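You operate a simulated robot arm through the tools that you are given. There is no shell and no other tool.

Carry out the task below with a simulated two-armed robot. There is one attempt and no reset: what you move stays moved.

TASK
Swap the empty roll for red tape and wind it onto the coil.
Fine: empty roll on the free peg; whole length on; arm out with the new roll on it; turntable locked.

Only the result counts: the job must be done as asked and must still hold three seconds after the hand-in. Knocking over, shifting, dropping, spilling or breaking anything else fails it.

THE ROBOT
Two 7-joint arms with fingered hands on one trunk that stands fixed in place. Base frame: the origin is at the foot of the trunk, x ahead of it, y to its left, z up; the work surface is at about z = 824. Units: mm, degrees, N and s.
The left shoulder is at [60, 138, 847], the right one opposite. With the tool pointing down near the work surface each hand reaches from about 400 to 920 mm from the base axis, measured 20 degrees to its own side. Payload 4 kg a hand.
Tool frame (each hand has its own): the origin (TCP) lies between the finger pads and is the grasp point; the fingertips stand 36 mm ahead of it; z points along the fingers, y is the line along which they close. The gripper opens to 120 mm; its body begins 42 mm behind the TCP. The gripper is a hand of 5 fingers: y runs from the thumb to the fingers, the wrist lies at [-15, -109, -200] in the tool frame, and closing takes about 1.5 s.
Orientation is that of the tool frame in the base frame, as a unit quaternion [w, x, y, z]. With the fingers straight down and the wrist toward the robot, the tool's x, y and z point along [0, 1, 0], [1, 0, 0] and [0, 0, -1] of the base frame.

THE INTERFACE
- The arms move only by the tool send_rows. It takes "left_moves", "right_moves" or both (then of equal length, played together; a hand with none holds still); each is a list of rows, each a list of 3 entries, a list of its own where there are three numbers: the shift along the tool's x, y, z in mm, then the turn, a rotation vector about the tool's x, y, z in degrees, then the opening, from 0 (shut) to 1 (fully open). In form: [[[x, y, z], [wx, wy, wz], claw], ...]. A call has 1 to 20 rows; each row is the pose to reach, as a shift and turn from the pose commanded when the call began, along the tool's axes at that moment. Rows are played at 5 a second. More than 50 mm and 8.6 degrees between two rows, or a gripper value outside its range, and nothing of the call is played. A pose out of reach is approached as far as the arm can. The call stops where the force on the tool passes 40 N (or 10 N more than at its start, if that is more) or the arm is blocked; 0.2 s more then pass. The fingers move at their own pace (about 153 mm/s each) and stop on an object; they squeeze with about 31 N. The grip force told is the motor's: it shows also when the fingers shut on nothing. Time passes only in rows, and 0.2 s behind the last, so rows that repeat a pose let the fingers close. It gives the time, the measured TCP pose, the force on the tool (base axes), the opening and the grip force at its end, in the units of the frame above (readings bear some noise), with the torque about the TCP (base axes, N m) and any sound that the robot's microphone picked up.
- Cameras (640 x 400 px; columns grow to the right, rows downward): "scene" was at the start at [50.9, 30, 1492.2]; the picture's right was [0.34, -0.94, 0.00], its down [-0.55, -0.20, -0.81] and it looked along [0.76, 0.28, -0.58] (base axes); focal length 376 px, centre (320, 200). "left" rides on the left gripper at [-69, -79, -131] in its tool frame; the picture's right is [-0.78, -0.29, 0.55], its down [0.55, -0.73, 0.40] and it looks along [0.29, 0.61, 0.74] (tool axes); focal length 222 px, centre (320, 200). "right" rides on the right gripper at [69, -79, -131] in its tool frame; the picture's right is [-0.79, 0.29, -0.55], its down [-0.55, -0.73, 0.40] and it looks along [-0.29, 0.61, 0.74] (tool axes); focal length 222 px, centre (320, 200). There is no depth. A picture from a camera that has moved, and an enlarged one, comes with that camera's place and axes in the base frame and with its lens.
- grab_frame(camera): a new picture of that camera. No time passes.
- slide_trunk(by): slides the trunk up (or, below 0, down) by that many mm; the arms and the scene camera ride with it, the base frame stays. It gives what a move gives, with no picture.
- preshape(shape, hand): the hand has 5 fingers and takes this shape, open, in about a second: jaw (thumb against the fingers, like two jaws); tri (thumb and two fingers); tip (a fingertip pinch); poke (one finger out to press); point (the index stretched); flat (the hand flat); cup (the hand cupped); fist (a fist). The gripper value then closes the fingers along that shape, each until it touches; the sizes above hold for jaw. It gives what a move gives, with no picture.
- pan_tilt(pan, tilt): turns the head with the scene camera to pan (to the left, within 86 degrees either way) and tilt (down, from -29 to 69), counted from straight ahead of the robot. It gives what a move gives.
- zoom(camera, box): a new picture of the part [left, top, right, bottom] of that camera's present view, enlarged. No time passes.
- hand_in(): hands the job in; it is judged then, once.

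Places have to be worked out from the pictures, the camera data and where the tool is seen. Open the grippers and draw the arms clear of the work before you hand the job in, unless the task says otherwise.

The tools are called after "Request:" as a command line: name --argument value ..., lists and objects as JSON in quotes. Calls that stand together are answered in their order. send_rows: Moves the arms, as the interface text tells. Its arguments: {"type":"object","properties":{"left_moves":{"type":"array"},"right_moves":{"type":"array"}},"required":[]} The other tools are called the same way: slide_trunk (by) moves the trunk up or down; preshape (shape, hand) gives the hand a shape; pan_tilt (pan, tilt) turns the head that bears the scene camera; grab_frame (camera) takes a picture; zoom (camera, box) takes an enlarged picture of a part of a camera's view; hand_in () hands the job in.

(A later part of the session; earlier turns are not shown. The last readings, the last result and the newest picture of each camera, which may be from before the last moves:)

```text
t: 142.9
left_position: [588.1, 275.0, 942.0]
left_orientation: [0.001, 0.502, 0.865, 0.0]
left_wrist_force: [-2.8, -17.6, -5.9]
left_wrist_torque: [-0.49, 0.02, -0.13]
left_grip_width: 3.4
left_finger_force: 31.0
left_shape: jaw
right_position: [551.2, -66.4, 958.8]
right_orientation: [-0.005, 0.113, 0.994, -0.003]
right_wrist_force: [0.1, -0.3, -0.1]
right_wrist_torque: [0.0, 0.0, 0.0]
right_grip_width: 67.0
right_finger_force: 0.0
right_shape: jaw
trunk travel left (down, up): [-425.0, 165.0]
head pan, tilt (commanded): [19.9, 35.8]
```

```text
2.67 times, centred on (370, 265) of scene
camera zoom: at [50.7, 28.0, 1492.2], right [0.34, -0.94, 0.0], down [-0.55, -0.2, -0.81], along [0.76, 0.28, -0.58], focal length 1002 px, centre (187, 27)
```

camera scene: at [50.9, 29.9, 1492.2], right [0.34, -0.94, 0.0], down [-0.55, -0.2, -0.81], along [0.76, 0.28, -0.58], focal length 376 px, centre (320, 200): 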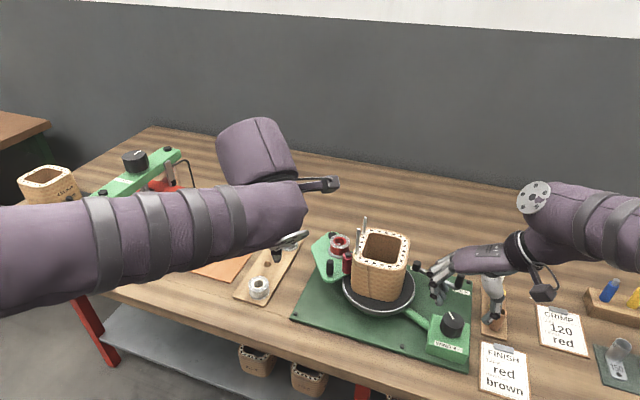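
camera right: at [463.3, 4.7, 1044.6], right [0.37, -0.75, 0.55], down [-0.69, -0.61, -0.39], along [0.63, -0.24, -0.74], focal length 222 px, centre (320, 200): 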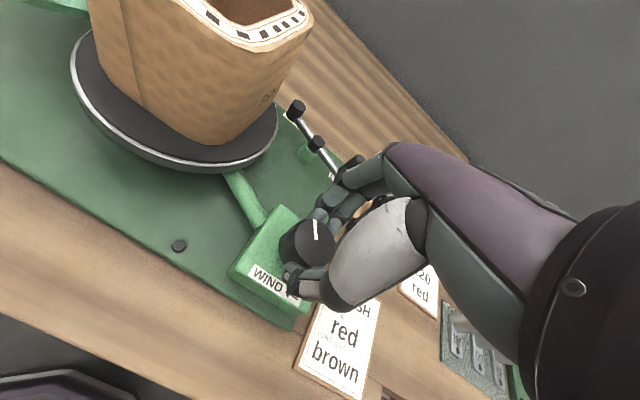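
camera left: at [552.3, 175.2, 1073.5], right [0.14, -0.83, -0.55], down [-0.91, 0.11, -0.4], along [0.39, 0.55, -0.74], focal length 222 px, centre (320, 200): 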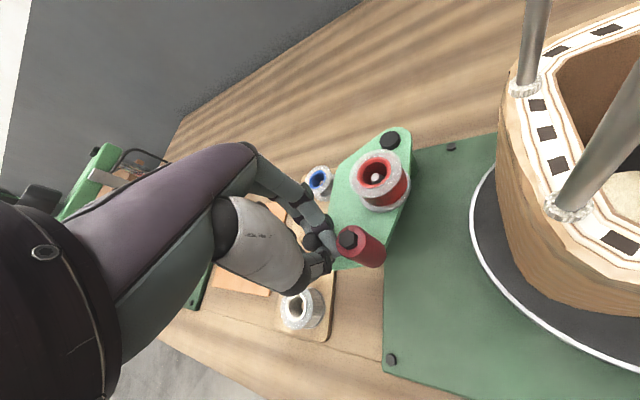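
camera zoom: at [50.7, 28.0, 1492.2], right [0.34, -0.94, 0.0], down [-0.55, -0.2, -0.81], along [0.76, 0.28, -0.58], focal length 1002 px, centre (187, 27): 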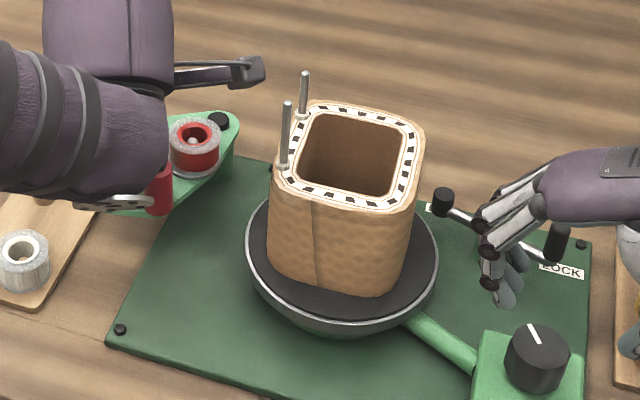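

The arm is out, the tape strip is gone, and the roll is still full, so nothing has been wound yet. With the arm out I'll open the left hand and, with the right, turn the knob clockwise to find its range.

Request:
send_rows --left_moves '[[[-2, -2, 0], [0, 0, 0], 0.15], [[-2, -2, 0], [0, 0, 0], 0.3], [[-2, -2, 0], [0, 0, 0], 0.45], [[-2, -2, 0], [0, 0, 0], 0.45], [[-2, -2, 0], [0, 0, 0], 0.45], [[-2, -2, 0], [0, 0, 0], 0.45], [[-2, -2, 0], [0, 0, 0], 0.45], [[-2, -2, 0], [0, 0, 0], 0.45], [[-2, -2, 0], [0, 0, 0], 0.45], [[-2, -2, 0], [0, 0, 0], 0.45], [[-2, -2, 0], [0, 0, 0], 0.45], [[-2, -2, 0], [0, 0, 0], 0.45], [[-2, -2, 0], [0, 0, 0], 0.45], [[-2, -2, 0], [0, 0, 0], 0.45], [[-2, -2, 0], [0, 0, 0], 0.45], [[-2, -2, 0], [0, 0, 0], 0.45], [[-2, -2, 0], [0, 0, 0], 0.45], [[-2, -2, 0], [0, 0, 0], 0.45], [[-2, -2, 0], [0, 0, 0], 0.45], [[-2, -2, 0], [0, 0, 0], 0.45]]' --right_moves '[[[1.2, 2.8, 16], [0, 0, 0], 0.55], [[1.2, 2.8, 34], [0, 0, 0], 0.55], [[1.2, 2.8, 48], [0, 0, 0], 0.55], [[1.2, 2.8, 48], [0, 0, 0], 0.45], [[1.2, 2.8, 48], [0, 0, 0], 0.35], [[1.2, 2.8, 48], [0, 0, 0], 0.2], [[1.2, 2.8, 48], [0, 0, 0], 0], [[1.2, 2.8, 48], [0, 0, 0], 0], [[1.2, 2.8, 48], [0, 0, 0], 0], [[1.9, 2.8, 48], [0, 0, 8], 0], [[2.6, 2.8, 48], [0, 0, 16], 0], [[3.2, 3, 48], [0, 0, 24], 0], [[3.8, 3.2, 48], [0, 0, 32], 0], [[4.4, 3.5, 48], [0, 0, 40], 0], [[5, 3.9, 48], [0, 0, 48], 0], [[5.4, 4.4, 48], [0, 0, 56], 0], [[5.9, 5, 48], [0, 0, 64], 0], [[6.2, 5.6, 48], [0, 0, 72], 0], [[6.4, 6.2, 48], [0, 0, 80], 0], [[6.6, 6.8, 48], [0, 0, 88], 0]]'

Request:
zoom --camera "scene" --box '[270, 190, 470, 340]'

Request:
zoom --camera "right" --box '[200, 150, 380, 310]'

Request:
grab_frame --camera "left"

```text
t: 147.1
left_position: [585.8, 275.2, 942.5]
left_orientation: [0.0, 0.5, 0.866, 0.001]
left_wrist_force: [1.1, -0.6, -1.3]
left_wrist_torque: [0.02, 0.02, -0.02]
left_grip_width: 53.9
left_finger_force: 0.1
left_shape: jaw
right_position: [544.1, -57.1, 912.8]
right_orientation: [-0.001, 0.773, 0.634, -0.006]
right_wrist_force: [-8.4, -1.7, -1.6]
right_wrist_torque: [-0.07, 0.2, -0.05]
right_grip_width: 30.6
right_finger_force: 30.9
right_shape: jaw
trunk travel left (down, up): [-425.0, 165.0]
head pan, tilt (commanded): [19.9, 35.8]
```

```text
2.67 times, centred on (370, 265) of scene
camera zoom: at [50.3, 29.8, 1492.2], right [0.34, -0.94, 0.0], down [-0.55, -0.2, -0.81], along [0.76, 0.28, -0.58], focal length 1002 px, centre (187, 27)
```

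zoom: 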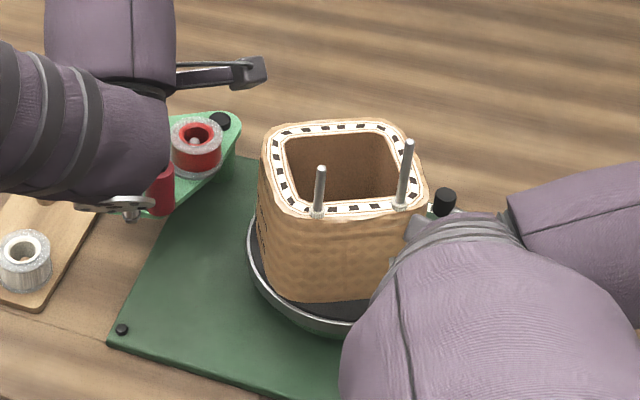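

```text
2.50 times, centred on (290, 230) of right
camera zoom: at [482.9, 28.9, 1044.1], right [0.14, -0.82, 0.55], down [-0.83, -0.4, -0.39], along [0.54, -0.4, -0.74], focal length 555 px, centre (395, 125)
```

zoom: 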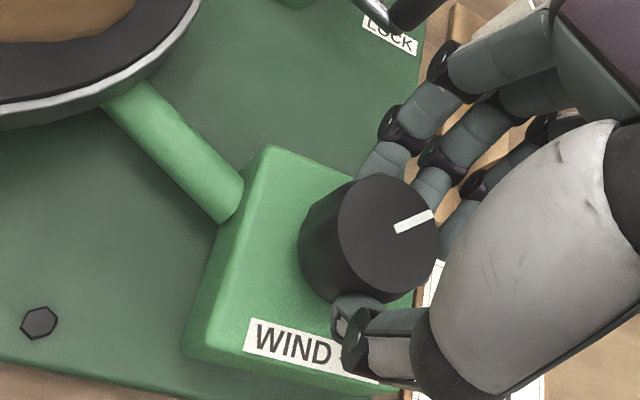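

```text
taken
camera left: at [551.7, 175.7, 1073.6], right [0.14, -0.82, -0.55], down [-0.91, 0.11, -0.4], along [0.39, 0.55, -0.74], focal length 222 px, centre (320, 200)
```

left: 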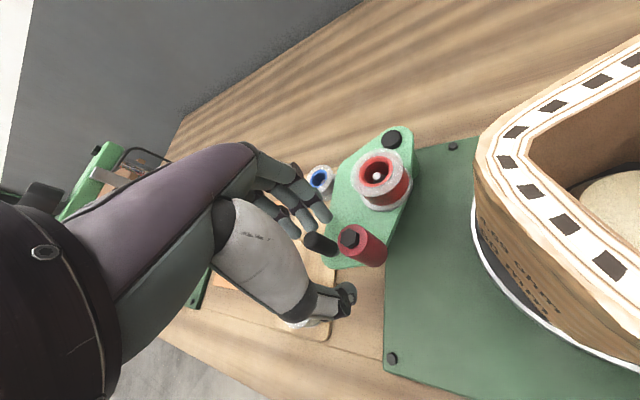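

With the arm out, the knob turns clockwise freely. Before going on I'll zoom on the red roll with the same framing as just after I placed it, to compare its tape diameter.

Request:
zoom --camera "scene" --box '[290, 220, 354, 270]'

Request:
zoom --camera "left" --box '[330, 120, 450, 270]'

```text
8.00 times, centred on (322, 245) of scene
camera zoom: at [50.3, 29.8, 1492.2], right [0.34, -0.94, 0.0], down [-0.55, -0.2, -0.81], along [0.76, 0.28, -0.58], focal length 3005 px, centre (304, -160)
```

zoom: 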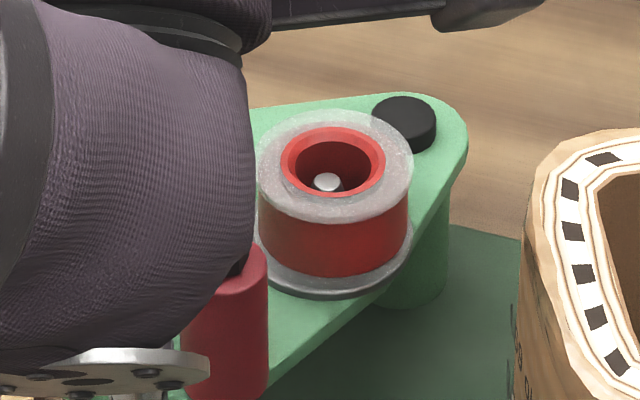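

```text
2.67 times, centred on (390, 195) of left
camera zoom: at [551.7, 175.7, 1073.6], right [0.14, -0.82, -0.55], down [-0.91, 0.11, -0.4], along [0.39, 0.55, -0.74], focal length 592 px, centre (133, 213)
```

zoom: 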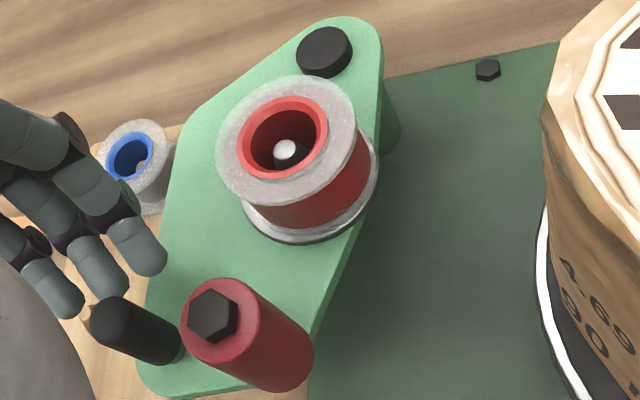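

The roll is exactly as full as at the start. I'll turn the knob 8° more clockwise to square the coil to the roller, and close the left hand on the handle again.

Request:
send_rows --left_moves '[[[1, 1, 0], [0, 0, 0], 0.36], [[2, 2, 0], [0, 0, 0], 0.26], [[2, 2, 0], [0, 0, 0], 0.16], [[2, 2, 0], [0, 0, 0], 0.06], [[2, 2, 0], [0, 0, 0], 0], [[2, 2, 0], [0, 0, 0], 0], [[2, 2, 0], [0, 0, 0], 0]]' --right_moves '[[[0.3, 0.1, 0.5], [0, 0, 4], 0], [[0.5, 0.2, 1], [0, 0, 8], 0], [[0.5, 0.2, 1], [0, 0, 8], 0], [[0.5, 0.2, 1], [0, 0, 8], 0], [[0.5, 0.2, 1], [0, 0, 8], 0], [[0.5, 0.2, 1], [0, 0, 8], 0], [[0.5, 0.2, 1], [0, 0, 8], 0]]'

Request:
zoom --camera "scene" --box '[270, 190, 470, 340]'

Request:
zoom --camera "left" --box '[260, 120, 500, 320]'

```text
t: 148.7
left_position: [587.0, 280.0, 942.6]
left_orientation: [0.001, 0.5, 0.866, 0.001]
left_wrist_force: [3.6, -0.8, 0.5]
left_wrist_torque: [0.08, -0.25, -0.03]
left_grip_width: 5.9
left_finger_force: 30.7
left_shape: jaw
right_position: [545.8, -54.4, 910.9]
right_orientation: [0.0, 0.814, 0.581, -0.006]
right_wrist_force: [-7.9, 0.3, 8.7]
right_wrist_torque: [0.01, 0.18, 0.01]
right_grip_width: 30.9
right_finger_force: 30.9
right_shape: jaw
trunk travel left (down, up): [-425.0, 165.0]
head pan, tilt (commanded): [19.9, 35.8]
```

```text
2.67 times, centred on (370, 265) of scene
camera zoom: at [49.8, 30.0, 1492.3], right [0.34, -0.94, 0.0], down [-0.55, -0.2, -0.81], along [0.76, 0.28, -0.58], focal length 1002 px, centre (187, 27)
```

zoom: 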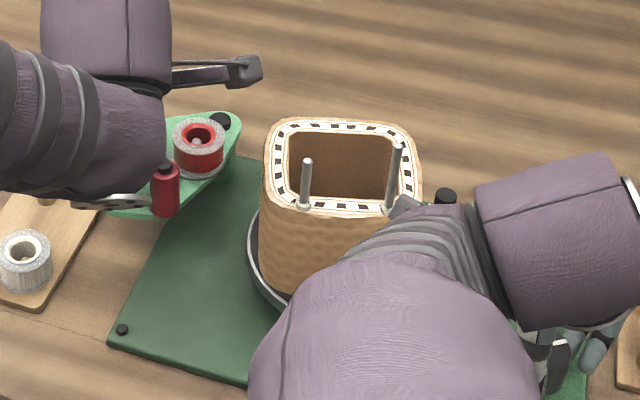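

```text
2.00 times, centred on (380, 220) of left
camera zoom: at [552.4, 179.0, 1073.2], right [0.14, -0.83, -0.55], down [-0.91, 0.11, -0.4], along [0.39, 0.55, -0.74], focal length 444 px, centre (200, 160)
```

zoom: 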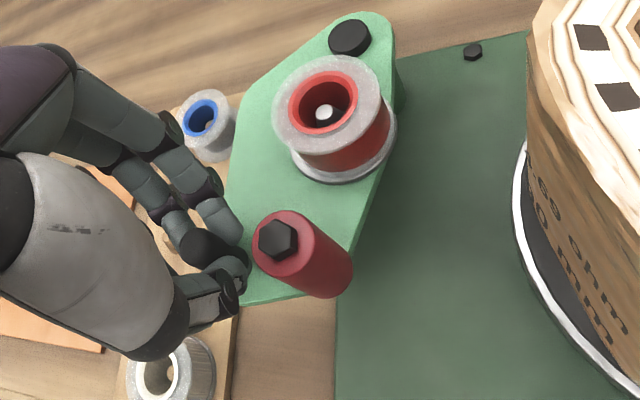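

Now I'll swing the arm in with the left hand toward the coil, stopping a little short of contact, and turn the knob 5° more to square the coil.

Request:
send_rows --left_moves '[[[-3.5, -4.6, 0], [0, 0, 0], 0], [[-7, -9.2, 0], [0, 0, 0], 0], [[-10.6, -13.2, 0], [0, 0, 0], 0], [[-14.2, -17.1, 0], [0, 0, 0], 0], [[-18, -20.7, 0], [0, 0, 0], 0], [[-21.9, -24.2, 0], [0, 0, 0], 0], [[-26.1, -27.5, 0], [0, 0, 0], 0], [[-30.4, -30.6, 0], [0, 0, 0], 0], [[-34.8, -33.5, 0], [0, 0, 0], 0], [[-39.2, -36.3, 0], [0, 0, 0], 0], [[-43.9, -38.8, 0], [0, 0, 0], 0], [[-48.6, -41.1, 0], [0, 0, 0], 0], [[-53.4, -43.3, 0], [0, 0, 0], 0], [[-53.4, -43.3, 0], [0, 0, 0], 0]]' --right_moves '[[[0.2, 0.1, 0], [0, 0, 2.5], 0], [[0.3, 0.1, 0], [0, 0, 5], 0], [[0.3, 0.1, 0], [0, 0, 5], 0], [[0.3, 0.1, 0], [0, 0, 5], 0], [[0.3, 0.1, 0], [0, 0, 5], 0], [[0.3, 0.1, 0], [0, 0, 5], 0], [[0.3, 0.1, 0], [0, 0, 5], 0], [[0.3, 0.1, 0], [0, 0, 5], 0], [[0.3, 0.1, 0], [0, 0, 5], 0], [[0.3, 0.1, 0], [0, 0, 5], 0], [[0.3, 0.1, 0], [0, 0, 5], 0], [[0.3, 0.1, 0], [0, 0, 5], 0], [[0.3, 0.1, 0], [0, 0, 5], 0], [[0.3, 0.1, 0], [0, 0, 5], 0]]'

Request:
grab_frame --camera "left"

Request:
zoom --camera "left" --box '[280, 80, 460, 300]'

Request:
zoom --camera "scene" --box '[300, 190, 440, 310]'

```text
t: 151.7
left_position: [577.3, 211.0, 941.9]
left_orientation: [0.0, 0.499, 0.867, 0.0]
left_wrist_force: [6.6, -0.7, -3.4]
left_wrist_torque: [0.11, -0.27, 0.03]
left_grip_width: 4.5
left_finger_force: 31.0
left_shape: jaw
right_position: [545.5, -55.3, 911.3]
right_orientation: [0.001, 0.839, 0.545, -0.006]
right_wrist_force: [-9.7, -2.3, 10.0]
right_wrist_torque: [0.0, 0.29, -0.08]
right_grip_width: 30.4
right_finger_force: 31.1
right_shape: jaw
trunk travel left (down, up): [-425.0, 165.0]
head pan, tilt (commanded): [19.9, 35.8]
```

```text
taken
camera left: at [542.4, 110.8, 1073.2], right [0.14, -0.82, -0.55], down [-0.91, 0.11, -0.4], along [0.39, 0.55, -0.74], focal length 222 px, centre (320, 200)
```

left: 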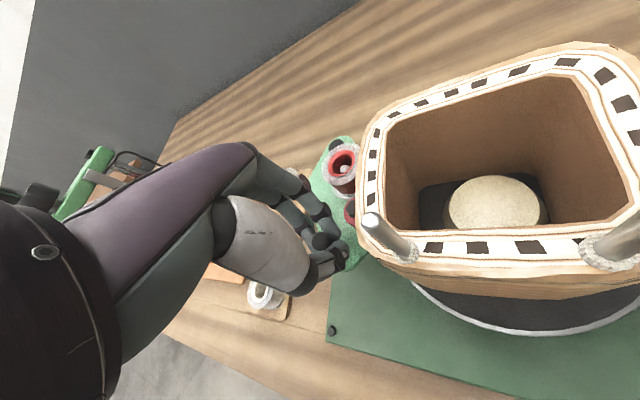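

```text
1.82 times, centred on (370, 190) of left
camera zoom: at [542.4, 110.8, 1073.2], right [0.14, -0.82, -0.55], down [-0.91, 0.11, -0.4], along [0.39, 0.55, -0.74], focal length 404 px, centre (229, 218)
```

zoom: 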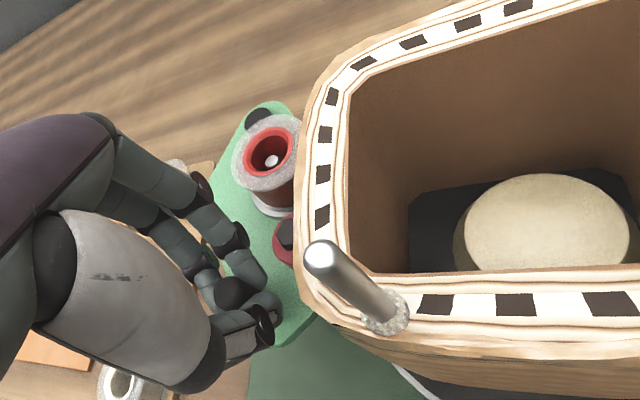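

```text
3.33 times, centred on (370, 250) of scene
camera zoom: at [50.2, 30.0, 1492.2], right [0.34, -0.94, 0.0], down [-0.55, -0.2, -0.81], along [0.76, 0.28, -0.58], focal length 1252 px, centre (153, 33)
```

zoom: 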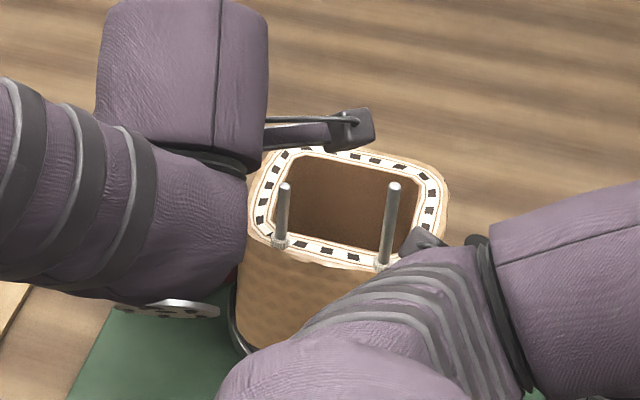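

The roller is just short of a flat coil face. I'll open the left hand so the spring takes it in gently, then lift the left hand straight up and away.

Request:
send_rows --left_moves '[[[-3, -1, 0], [0, 0, 0], 0], [[-5.5, -2, 0], [0, 0, 0], 0.1], [[-5.5, -2, 0], [0, 0, 0], 0.25], [[-5.5, -2, 0], [0, 0, 0], 0.42], [[-5.5, -2, 0], [0, 0, 0], 0.42], [[-5.5, -2, -30], [0, 0, 0], 0.42], [[-5.5, -2, -70], [0, 0, 0], 0.42], [[-5.5, -2, -100], [0, 0, 0], 0.42], [[20, -15, -115], [0, 0, 0], 0.42], [[50, -30, -130], [0, 0, 0], 0.42], [[80, -45, -140], [0, 0, 0], 0.42], [[110, -60, -140], [0, 0, 0], 0.42], [[110, -60, -140], [0, 0, 0], 0.42]]'

Request:
zoom --camera "left" --box '[380, 30, 640, 240]'

Request:
zoom --camera "scene" --box '[300, 190, 440, 310]'

Request:
zoom --camera "right" --box '[200, 150, 380, 310]'

```text
t: 154.5
left_position: [468.7, 274.4, 1083.0]
left_orientation: [0.0, 0.499, 0.867, 0.0]
left_wrist_force: [-0.9, -0.4, -0.7]
left_wrist_torque: [-0.01, 0.0, -0.02]
left_grip_width: 50.2
left_finger_force: 0.1
left_shape: jaw
right_position: [545.8, -53.3, 911.9]
right_orientation: [0.0, 0.838, 0.545, -0.007]
right_wrist_force: [-6.2, -0.9, 6.0]
right_wrist_torque: [-0.06, 0.15, -0.02]
right_grip_width: 30.8
right_finger_force: 31.1
right_shape: jaw
trunk travel left (down, up): [-425.0, 165.0]
head pan, tilt (commanded): [19.9, 35.8]
```

```text
1.90 times, centred on (510, 135) of left
camera zoom: at [434.0, 174.2, 1214.9], right [0.14, -0.83, -0.55], down [-0.91, 0.11, -0.4], along [0.39, 0.55, -0.74], focal length 423 px, centre (-42, 324)
```

zoom: 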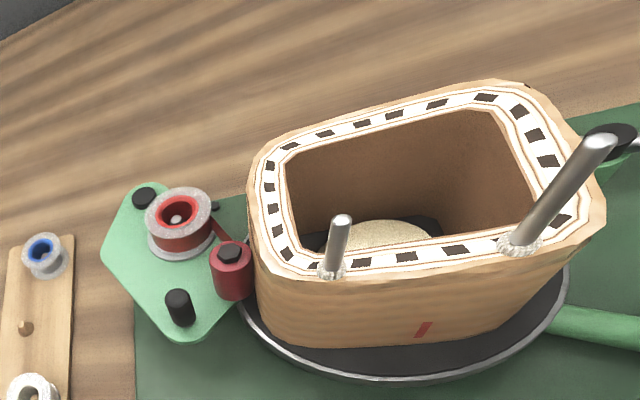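

```text
3.33 times, centred on (370, 250) of scene
camera zoom: at [49.7, 30.0, 1492.2], right [0.34, -0.94, 0.0], down [-0.55, -0.2, -0.81], along [0.76, 0.28, -0.58], focal length 1252 px, centre (153, 33)
```

zoom: 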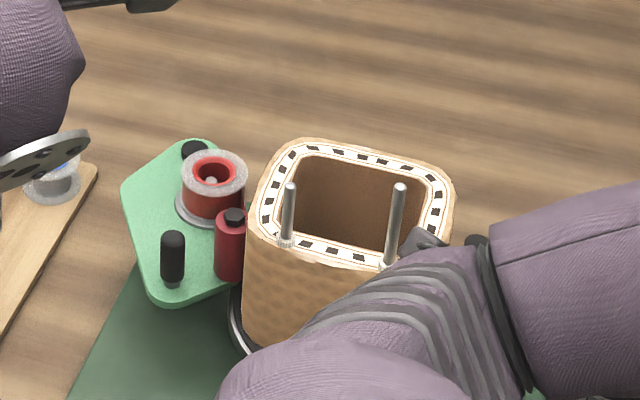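

```text
2.50 times, centred on (290, 230) of right
camera zoom: at [503.7, 42.7, 1043.0], right [-0.05, -0.83, 0.55], down [-0.9, -0.21, -0.39], along [0.44, -0.52, -0.74], focal length 555 px, centre (395, 125)
```

zoom: 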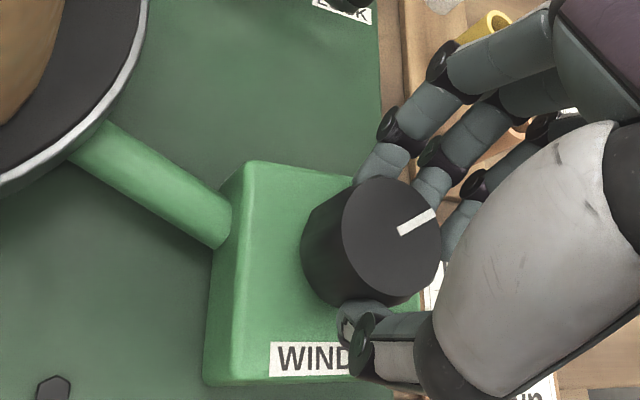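

There's a small red patch on the coil's side now facing me. I'll zoom in to see whether it is tape or a printed mark.

Request:
zoom --camera "left" --box '[520, 160, 640, 230]'

Request:
zoom --camera "left" --box '[440, 130, 520, 190]'

```text
5.33 times, centred on (580, 195) of left
camera zoom: at [434.0, 174.2, 1214.9], right [0.14, -0.83, -0.55], down [-0.91, 0.11, -0.4], along [0.39, 0.55, -0.74], focal length 1185 px, centre (-1067, 227)
```

zoom: 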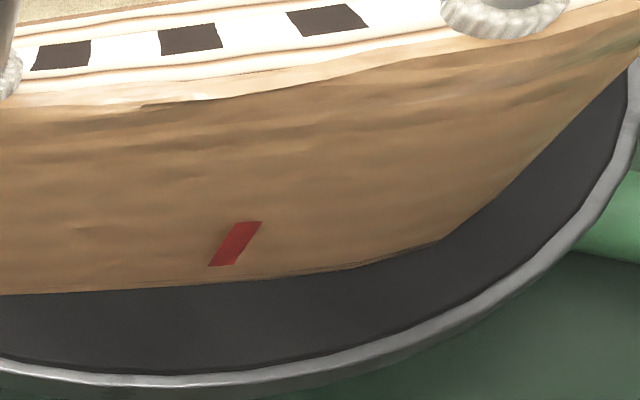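

```text
6.67 times, centred on (480, 160) of left
camera zoom: at [434.0, 174.2, 1214.9], right [0.14, -0.83, -0.55], down [-0.91, 0.11, -0.4], along [0.39, 0.55, -0.74], focal length 1481 px, centre (-747, 467)
```

zoom: 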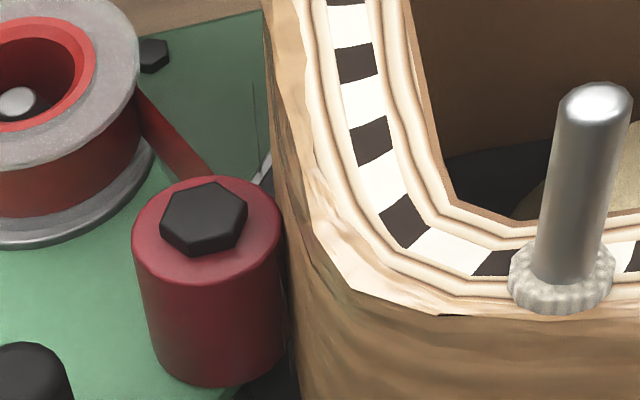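

It's a short slanted red strip low on the coil, the first segment of a spiral wrap, so some winding has been recorded. I'll turn clockwise 26° now and see whether that segment grows.

Request:
send_rows --right_moves '[[[0.3, 0.1, 0.5], [0, 0, 4.5], 0], [[0.6, 0.3, 1], [0, 0, 9], 0], [[1, 0.5, 1.5], [0, 0, 13.5], 0], [[1.3, 0.7, 1.5], [0, 0, 18], 0], [[1.6, 0.9, 1.5], [0, 0, 22.5], 0], [[1.8, 1.1, 1.5], [0, 0, 26], 0], [[1.8, 1.1, 1.5], [0, 0, 26], 0]]'

Request:
zoom --camera "left" --box '[380, 30, 640, 240]'

Request:
zoom --camera "right" --box '[200, 150, 380, 310]'

```text
t: 156.1
left_position: [469.6, 274.5, 1083.4]
left_orientation: [0.001, 0.501, 0.866, 0.0]
left_wrist_force: [0.5, 0.2, -0.4]
left_wrist_torque: [0.01, 0.02, 0.01]
left_grip_width: 50.4
left_finger_force: 0.1
left_shape: jaw
right_position: [546.7, -52.7, 911.2]
right_orientation: [0.001, 0.94, 0.342, -0.006]
right_wrist_force: [-1.1, 5.2, 18.3]
right_wrist_torque: [0.11, 0.06, 0.08]
right_grip_width: 30.7
right_finger_force: 31.2
right_shape: jaw
trunk travel left (down, up): [-425.0, 165.0]
head pan, tilt (commanded): [19.9, 35.8]
```

```text
1.90 times, centred on (510, 135) of left
camera zoom: at [434.1, 174.6, 1215.0], right [0.14, -0.83, -0.55], down [-0.91, 0.11, -0.4], along [0.39, 0.55, -0.74], focal length 423 px, centre (-42, 324)
```

zoom: 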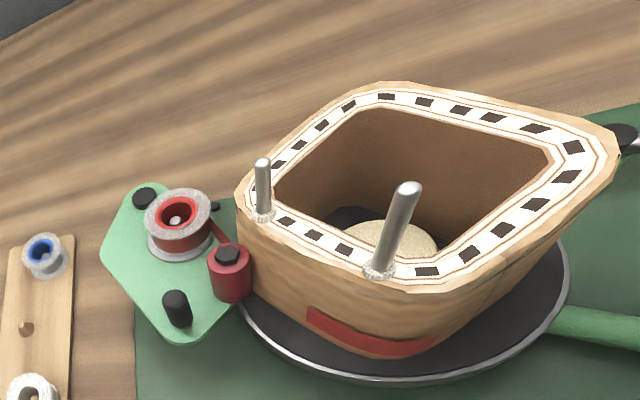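

```text
2.50 times, centred on (290, 230) of right
camera zoom: at [551.9, 54.2, 1040.9], right [-0.41, -0.72, 0.56], down [-0.9, 0.21, -0.39], along [0.17, -0.66, -0.73], focal length 555 px, centre (395, 125)
```

zoom: 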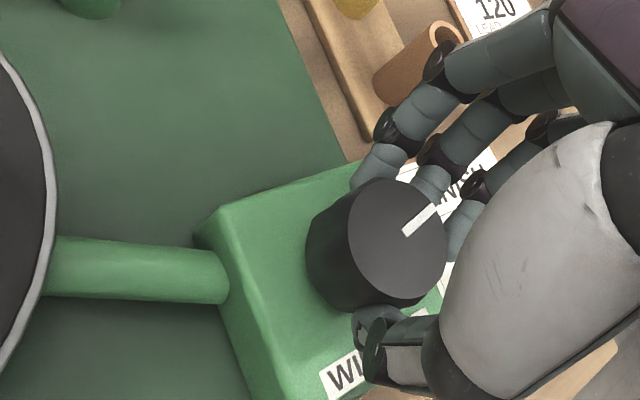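

Tape is now clearly growing along the coil, so clockwise (near side moving left, like the arrow) is the winding direction. I'll open, rotate the hand back around the knob without lifting, and keep winding clockwise.

Request:
send_rows --right_moves '[[[0, 0, -2], [0, 0, 0], 0.38], [[0, 0, -3], [0, 0, 0], 0.48], [[0, 0, -3], [0, 0, 0], 0.56], [[-0.7, 0.1, -3], [0, 0, -8.2], 0.56], [[-1.3, 0.4, -3], [0, 0, -16.4], 0.56], [[-1.9, 0.7, -3], [0, 0, -24.5], 0.56], [[-2.5, 1.1, -3], [0, 0, -32.7], 0.56], [[-3, 1.6, -3], [0, 0, -40.9], 0.56], [[-3.4, 2.1, -3], [0, 0, -49], 0.56], [[-3.8, 2.7, -3], [0, 0, -57.2], 0.56], [[-4, 3.4, -3], [0, 0, -65.4], 0.56], [[-4.2, 4, -3], [0, 0, -73.6], 0.56], [[-4.2, 4.7, -3], [0, 0, -81.8], 0.56], [[-4.2, 5.4, -3], [0, 0, -90], 0.56], [[-4.1, 6.1, -3], [0, 0, -98.1], 0.56], [[-3.8, 6.7, -3], [0, 0, -106.3], 0.56], [[-3.5, 7.3, -3], [0, 0, -114.5], 0.56], [[-3.1, 7.9, -3], [0, 0, -122.7], 0.56], [[-2.6, 8.4, -3], [0, 0, -130.8], 0.56], [[-2.1, 8.8, -3], [0, 0, -139], 0.56]]'

Request:
zoom --camera "left" --box '[380, 30, 640, 240]'

Request:
zoom --camera "right" --box '[200, 150, 380, 310]'

Request:
zoom --camera "scene" --box '[300, 200, 480, 350]'

```text
t: 160.3
left_position: [470.2, 274.2, 1084.1]
left_orientation: [0.0, 0.5, 0.866, 0.001]
left_wrist_force: [-0.1, -0.9, 0.0]
left_wrist_torque: [0.0, -0.03, -0.02]
left_grip_width: 50.0
left_finger_force: 0.1
left_shape: jaw
right_position: [551.4, -60.9, 912.3]
right_orientation: [-0.006, 0.007, 1.0, -0.003]
right_wrist_force: [0.2, 0.3, 0.1]
right_wrist_torque: [0.0, -0.01, 0.01]
right_grip_width: 67.1
right_finger_force: 0.1
right_shape: jaw
trunk travel left (down, up): [-425.0, 165.0]
head pan, tilt (commanded): [19.9, 35.8]
```

```text
1.90 times, centred on (510, 135) of left
camera zoom: at [435.5, 173.9, 1214.4], right [0.14, -0.83, -0.55], down [-0.91, 0.11, -0.4], along [0.39, 0.55, -0.74], focal length 423 px, centre (-42, 324)
```

zoom: 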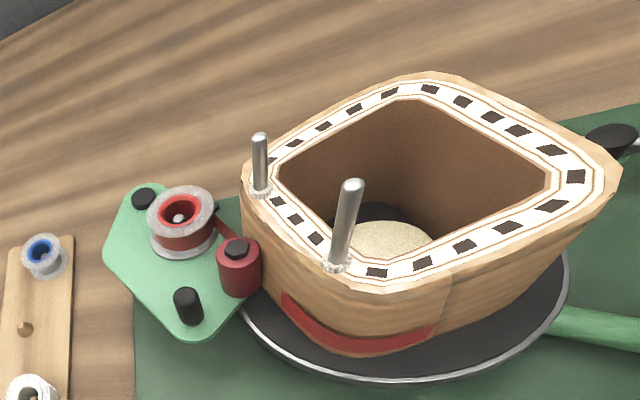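

```text
2.50 times, centred on (290, 230) of right
camera zoom: at [483.9, -137.9, 1045.4], right [0.8, 0.28, 0.54], down [0.53, -0.75, -0.4], along [0.29, 0.6, -0.74], focal length 555 px, centre (395, 125)
```

zoom: 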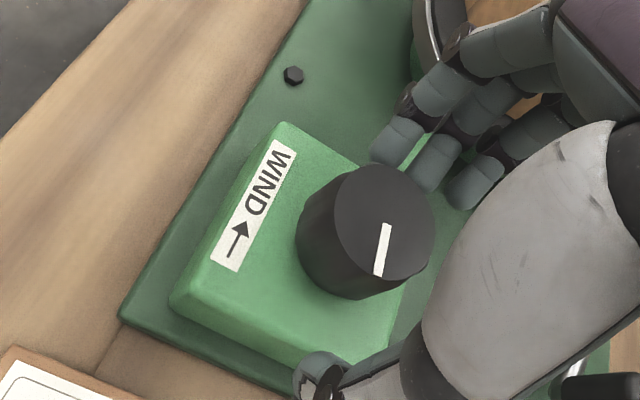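

```text
2.67 times, centred on (390, 275) of scene
camera zoom: at [51.2, 29.9, 1492.2], right [0.34, -0.94, 0.0], down [-0.55, -0.2, -0.81], along [0.76, 0.28, -0.58], focal length 1002 px, centre (133, 0)
```

zoom: 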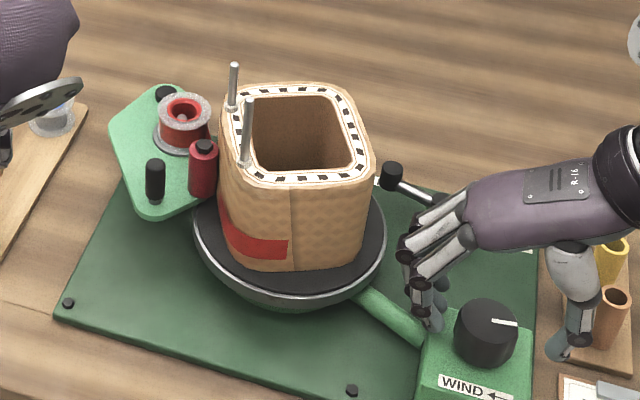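

The red band is now plain in the scene view and growing. I'll close and make a long clockwise stroke.

Request:
send_rows --right_moves '[[[0, 0, 0.5], [0, 0, 0], 0.46], [[0, 0, 1], [0, 0, 0], 0.36], [[0, 0, 1], [0, 0, 0], 0.2], [[0, 0, 1], [0, 0, 0], 0], [[0, 0, 1], [0, 0, 0], 0], [[0, 0, 1], [0, 0, 0], 0], [[0.7, 0, 1], [0, 0, 8], 0], [[1.4, 0, 1], [0, 0, 16], 0], [[2, 0.2, 1], [0, 0, 24], 0], [[2.6, 0.4, 1], [0, 0, 32], 0], [[3.2, 0.7, 1], [0, 0, 40], 0], [[3.8, 1.1, 1], [0, 0, 48], 0], [[4.2, 1.6, 1], [0, 0, 56], 0], [[4.7, 2.2, 1], [0, 0, 64], 0], [[5, 2.8, 1], [0, 0, 72], 0], [[5.2, 3.4, 1], [0, 0, 80], 0], [[5.4, 4, 1], [0, 0, 88], 0], [[5.4, 4.7, 1], [0, 0, 96], 0], [[5.4, 5.4, 1], [0, 0, 104], 0], [[5.3, 6, 1], [0, 0, 112], 0]]'

Request:
zoom --camera "left" --box '[380, 30, 640, 240]'

Request:
zoom --camera "right" --box '[200, 150, 380, 310]'

Request:
zoom --camera "scene" --box '[300, 200, 480, 350]'

```text
t: 164.5
left_position: [470.2, 273.9, 1083.7]
left_orientation: [0.0, 0.5, 0.866, 0.0]
left_wrist_force: [0.5, 0.0, 0.5]
left_wrist_torque: [-0.02, -0.02, 0.0]
left_grip_width: 50.1
left_finger_force: 0.0
left_shape: jaw
right_position: [546.6, -55.1, 910.8]
right_orientation: [0.0, 0.834, 0.551, -0.006]
right_wrist_force: [-3.7, -0.5, -6.1]
right_wrist_torque: [0.06, -0.07, 0.15]
right_grip_width: 25.2
right_finger_force: 30.9
right_shape: jaw
trunk travel left (down, up): [-425.0, 165.0]
head pan, tilt (commanded): [19.9, 35.8]
```

```text
1.90 times, centred on (510, 135) of left
camera zoom: at [435.3, 173.8, 1214.5], right [0.14, -0.83, -0.55], down [-0.91, 0.11, -0.4], along [0.39, 0.55, -0.74], focal length 423 px, centre (-42, 324)
```

zoom: 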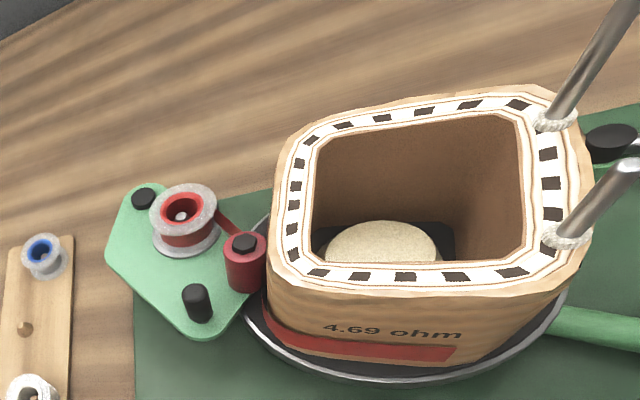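

```text
2.50 times, centred on (290, 230) of right
camera zoom: at [503.6, 40.3, 1042.6], right [-0.04, -0.83, 0.55], down [-0.9, -0.22, -0.39], along [0.44, -0.51, -0.74], focal length 555 px, centre (395, 125)
```

zoom: 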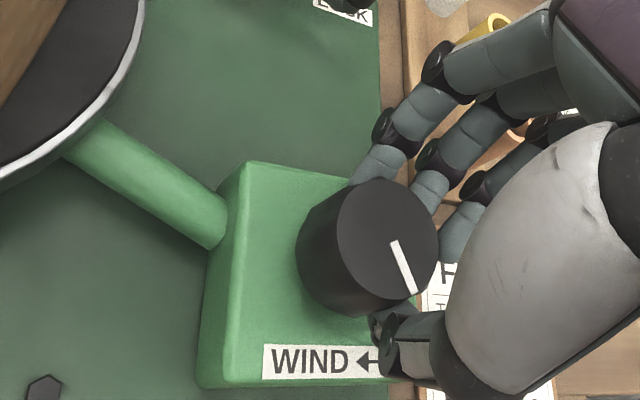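

```text
2.67 times, centred on (390, 275) of scene
camera zoom: at [50.9, 29.9, 1492.2], right [0.34, -0.94, 0.0], down [-0.55, -0.2, -0.81], along [0.76, 0.28, -0.58], focal length 1002 px, centre (133, 0)
```

zoom: 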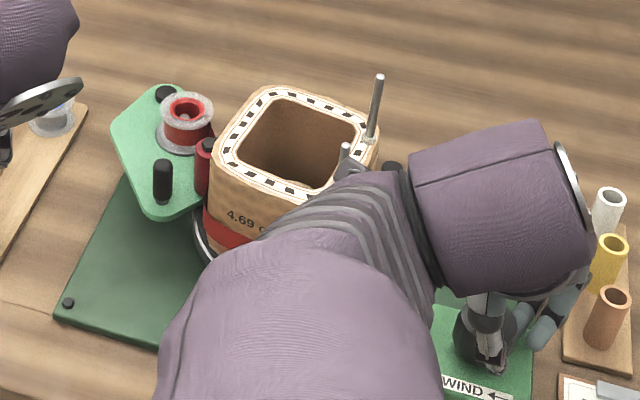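

The tape is going on well; the coil has turned about 285° since sticking. I'll regrip and continue clockwise.

Request:
send_rows --right_moves '[[[0, 0, 0], [0, 0, 0], 0.38], [[0, 0, 0], [0, 0, 0], 0.48], [[0, 0, 0], [0, 0, 0], 0.56], [[-0.7, 0.1, 0], [0, 0, -8.2], 0.56], [[-1.3, 0.4, 0], [0, 0, -16.4], 0.56], [[-1.9, 0.7, 0], [0, 0, -24.5], 0.56], [[-2.5, 1.1, 0], [0, 0, -32.7], 0.56], [[-3, 1.6, 0], [0, 0, -40.9], 0.56], [[-3.4, 2.1, 0], [0, 0, -49], 0.56], [[-3.8, 2.7, 0], [0, 0, -57.2], 0.56], [[-4, 3.4, 0], [0, 0, -65.4], 0.56], [[-4.2, 4, 0], [0, 0, -73.6], 0.56], [[-4.2, 4.7, 0], [0, 0, -81.8], 0.56], [[-4.2, 5.4, 0], [0, 0, -90], 0.56], [[-4.1, 6.1, 0], [0, 0, -98.1], 0.56], [[-3.8, 6.7, 0], [0, 0, -106.3], 0.56], [[-3.5, 7.3, 0], [0, 0, -114.5], 0.56], [[-3.1, 7.9, 0], [0, 0, -122.7], 0.56], [[-2.6, 8.4, 0], [0, 0, -130.8], 0.56], [[-2.6, 8.4, 0], [0, 0, -130.8], 0.5]]'

Request:
zoom --camera "right" --box '[200, 150, 380, 310]'

Request:
zoom --camera "left" --box '[380, 30, 640, 240]'

```text
t: 168.7
left_position: [469.6, 275.3, 1083.2]
left_orientation: [0.0, 0.5, 0.866, 0.0]
left_wrist_force: [-0.1, -0.3, -0.4]
left_wrist_torque: [0.03, -0.01, -0.01]
left_grip_width: 50.2
left_finger_force: 0.1
left_shape: jaw
right_position: [555.0, -59.7, 911.8]
right_orientation: [-0.006, -0.155, 0.988, -0.003]
right_wrist_force: [0.3, -0.3, 0.9]
right_wrist_torque: [0.0, -0.01, 0.01]
right_grip_width: 60.3
right_finger_force: 0.1
right_shape: jaw
trunk travel left (down, up): [-425.0, 165.0]
head pan, tilt (commanded): [19.9, 35.8]
```

```text
2.50 times, centred on (290, 230) of right
camera zoom: at [514.4, -155.8, 1043.8], right [0.66, 0.52, 0.54], down [0.74, -0.53, -0.4], along [0.08, 0.67, -0.74], focal length 555 px, centre (395, 125)
```

zoom: 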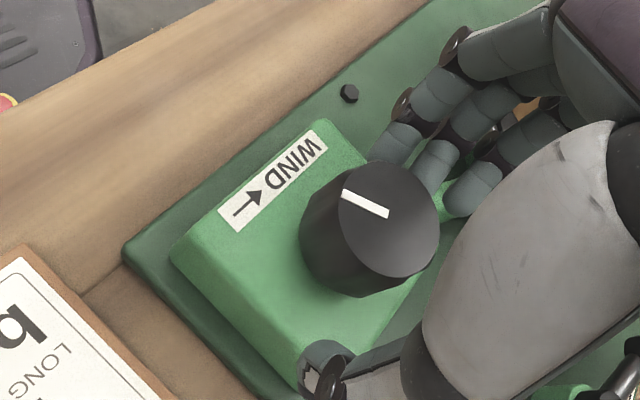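

```text
1.90 times, centred on (510, 135) of left
camera zoom: at [435.2, 173.9, 1214.5], right [0.14, -0.83, -0.55], down [-0.91, 0.11, -0.4], along [0.39, 0.55, -0.74], focal length 423 px, centre (-42, 324)
```

zoom: 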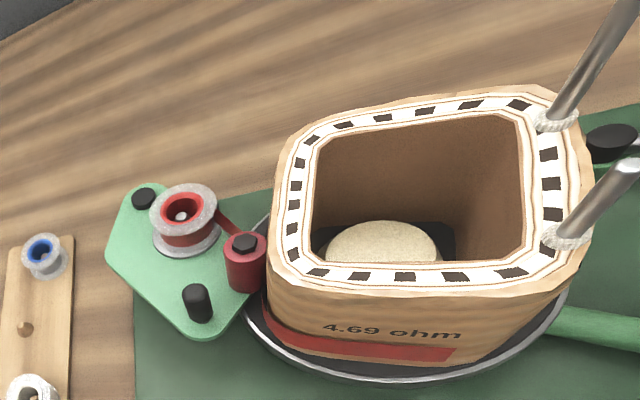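

Well placed around the knob. I'll re-centre slightly, close, and make the next clockwise stroke.

Request:
send_rows --right_moves '[[[2, -0.6, 0.5], [0, 0, 0], 0.46], [[2.9, -0.9, 0.5], [0, 0, 0], 0.36], [[2.9, -0.9, 0.5], [0, 0, 0], 0.2], [[2.9, -0.9, 0.5], [0, 0, 0], 0], [[2.9, -0.9, 0.5], [0, 0, 0], 0], [[2.9, -0.9, 0.5], [0, 0, 0], 0], [[3.6, -0.9, 0.5], [0, 0, 8], 0], [[4.3, -0.9, 0.5], [0, 0, 16], 0], [[4.9, -0.7, 0.5], [0, 0, 24], 0], [[5.5, -0.5, 0.5], [0, 0, 32], 0], [[6.1, -0.2, 0.5], [0, 0, 40], 0], [[6.7, 0.2, 0.5], [0, 0, 48], 0], [[7.1, 0.7, 0.5], [0, 0, 56], 0], [[7.6, 1.3, 0.5], [0, 0, 64], 0], [[7.9, 1.9, 0.5], [0, 0, 72], 0], [[8.1, 2.5, 0.5], [0, 0, 80], 0], [[8.3, 3.1, 0.5], [0, 0, 88], 0], [[8.3, 3.8, 0.5], [0, 0, 96], 0], [[8.3, 4.5, 0.5], [0, 0, 104], 0], [[8.2, 5.1, 0.5], [0, 0, 112], 0]]'

Request:
zoom --camera "left" --box '[380, 30, 640, 240]'

Request:
zoom --camera "right" --box '[200, 150, 380, 310]'

Request:
zoom --camera "scene" --box '[300, 200, 480, 350]'

```text
t: 172.9
left_position: [468.2, 275.4, 1082.0]
left_orientation: [0.0, 0.5, 0.866, 0.0]
left_wrist_force: [0.0, 0.3, 1.4]
left_wrist_torque: [0.0, 0.02, 0.02]
left_grip_width: 50.0
left_finger_force: 0.0
left_shape: jaw
right_position: [543.9, -58.0, 911.8]
right_orientation: [0.0, 0.733, 0.68, -0.005]
right_wrist_force: [-6.1, 9.8, -3.9]
right_wrist_torque: [0.39, 0.19, 0.27]
right_grip_width: 28.3
right_finger_force: 30.8
right_shape: jaw
trunk travel left (down, up): [-425.0, 165.0]
head pan, tilt (commanded): [19.9, 35.8]
```

```text
1.90 times, centred on (510, 135) of left
camera zoom: at [435.0, 175.2, 1214.4], right [0.14, -0.83, -0.55], down [-0.91, 0.11, -0.4], along [0.39, 0.55, -0.74], focal length 423 px, centre (-42, 324)
```

zoom: 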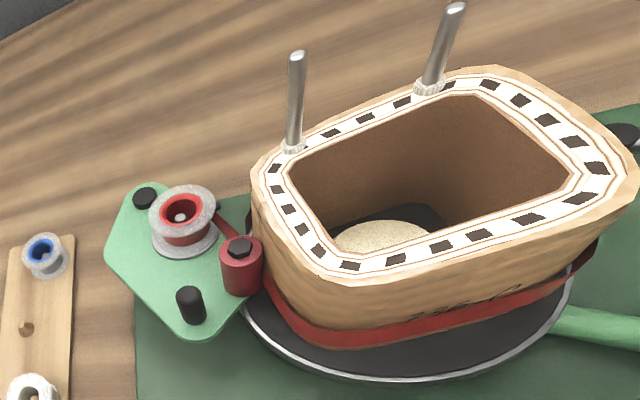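

```text
2.50 times, centred on (290, 230) of right
camera zoom: at [472.6, 19.5, 1043.5], right [0.24, -0.8, 0.55], down [-0.78, -0.5, -0.39], along [0.58, -0.34, -0.74], focal length 555 px, centre (395, 125)
```

zoom: 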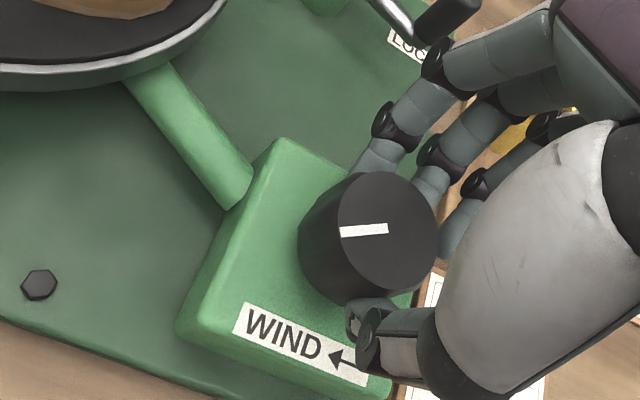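

```text
2.67 times, centred on (390, 275) of scene
camera zoom: at [50.7, 31.3, 1492.2], right [0.34, -0.94, 0.0], down [-0.55, -0.2, -0.81], along [0.76, 0.28, -0.58], focal length 1002 px, centre (133, 0)
```

zoom: 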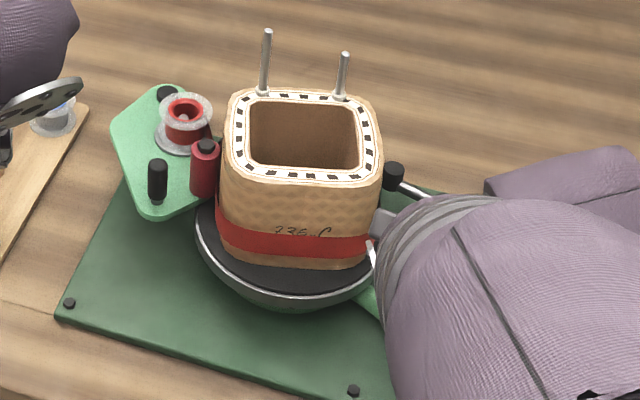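

Winding proceeds: the band circles the coil and the roll has visibly shrunk, roughly half done. I'll regrip for the next stroke.

Request:
send_rows --right_moves '[[[0, 0, 0], [0, 0, 0], 0.38], [[0, 0, 0], [0, 0, 0], 0.48], [[0, 0, 0], [0, 0, 0], 0.56], [[-0.7, 0.1, 0], [0, 0, -8], 0.56], [[-1.3, 0.4, 0], [0, 0, -16], 0.56], [[-1.9, 0.7, 0], [0, 0, -24], 0.56], [[-2.5, 1.1, 0], [0, 0, -32], 0.56], [[-3, 1.5, 0], [0, 0, -40], 0.56], [[-3.4, 2, 0], [0, 0, -48], 0.56], [[-3.7, 2.6, 0], [0, 0, -56], 0.56], [[-4, 3.2, 0], [0, 0, -64], 0.56], [[-4.2, 3.9, 0], [0, 0, -72], 0.56], [[-4.2, 4.6, 0], [0, 0, -80], 0.56], [[-4.2, 5.2, 0], [0, 0, -88], 0.56], [[-4.1, 5.9, 0], [0, 0, -96], 0.56], [[-3.9, 6.5, 0], [0, 0, -104], 0.56], [[-3.6, 7.2, 0], [0, 0, -112], 0.56], [[-3.6, 7.2, 0], [0, 0, -112], 0.5]]'

Request:
zoom --camera "right" --box '[200, 150, 380, 310]'

Request:
zoom --camera "left" --box '[380, 30, 640, 240]'

```text
t: 176.7
left_position: [469.5, 273.5, 1082.4]
left_orientation: [0.0, 0.499, 0.866, 0.0]
left_wrist_force: [0.1, -0.5, 0.2]
left_wrist_torque: [-0.02, 0.03, 0.04]
left_grip_width: 50.1
left_finger_force: 0.1
left_shape: jaw
right_position: [551.5, -62.5, 911.0]
right_orientation: [-0.005, -0.155, 0.988, -0.003]
right_wrist_force: [-0.4, 0.1, -0.7]
right_wrist_torque: [0.01, 0.0, -0.01]
right_grip_width: 60.3
right_finger_force: 0.1
right_shape: jaw
trunk travel left (down, up): [-425.0, 165.0]
head pan, tilt (commanded): [19.9, 35.8]
```

```text
2.50 times, centred on (290, 230) of right
camera zoom: at [511.1, -157.7, 1044.4], right [0.66, 0.52, 0.54], down [0.74, -0.53, -0.4], along [0.08, 0.67, -0.74], focal length 555 px, centre (395, 125)
```

zoom: 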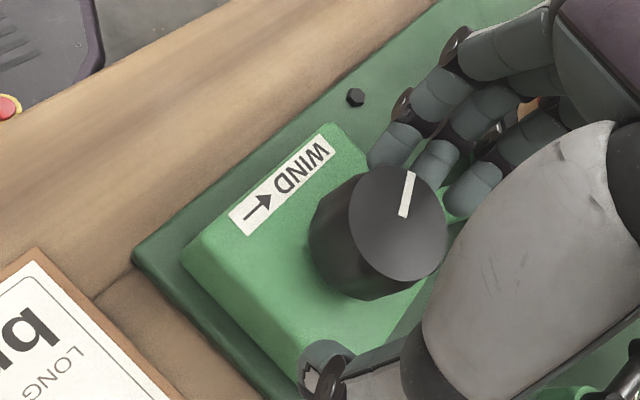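

```text
1.90 times, centred on (510, 135) of left
camera zoom: at [435.2, 173.9, 1214.5], right [0.14, -0.83, -0.55], down [-0.91, 0.11, -0.4], along [0.39, 0.55, -0.74], focal length 423 px, centre (-42, 324)
```

zoom: 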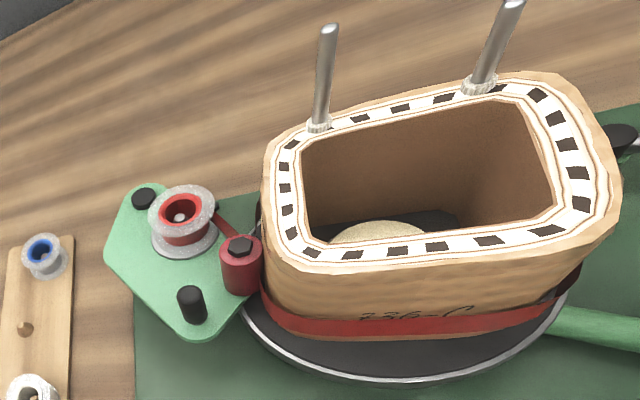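

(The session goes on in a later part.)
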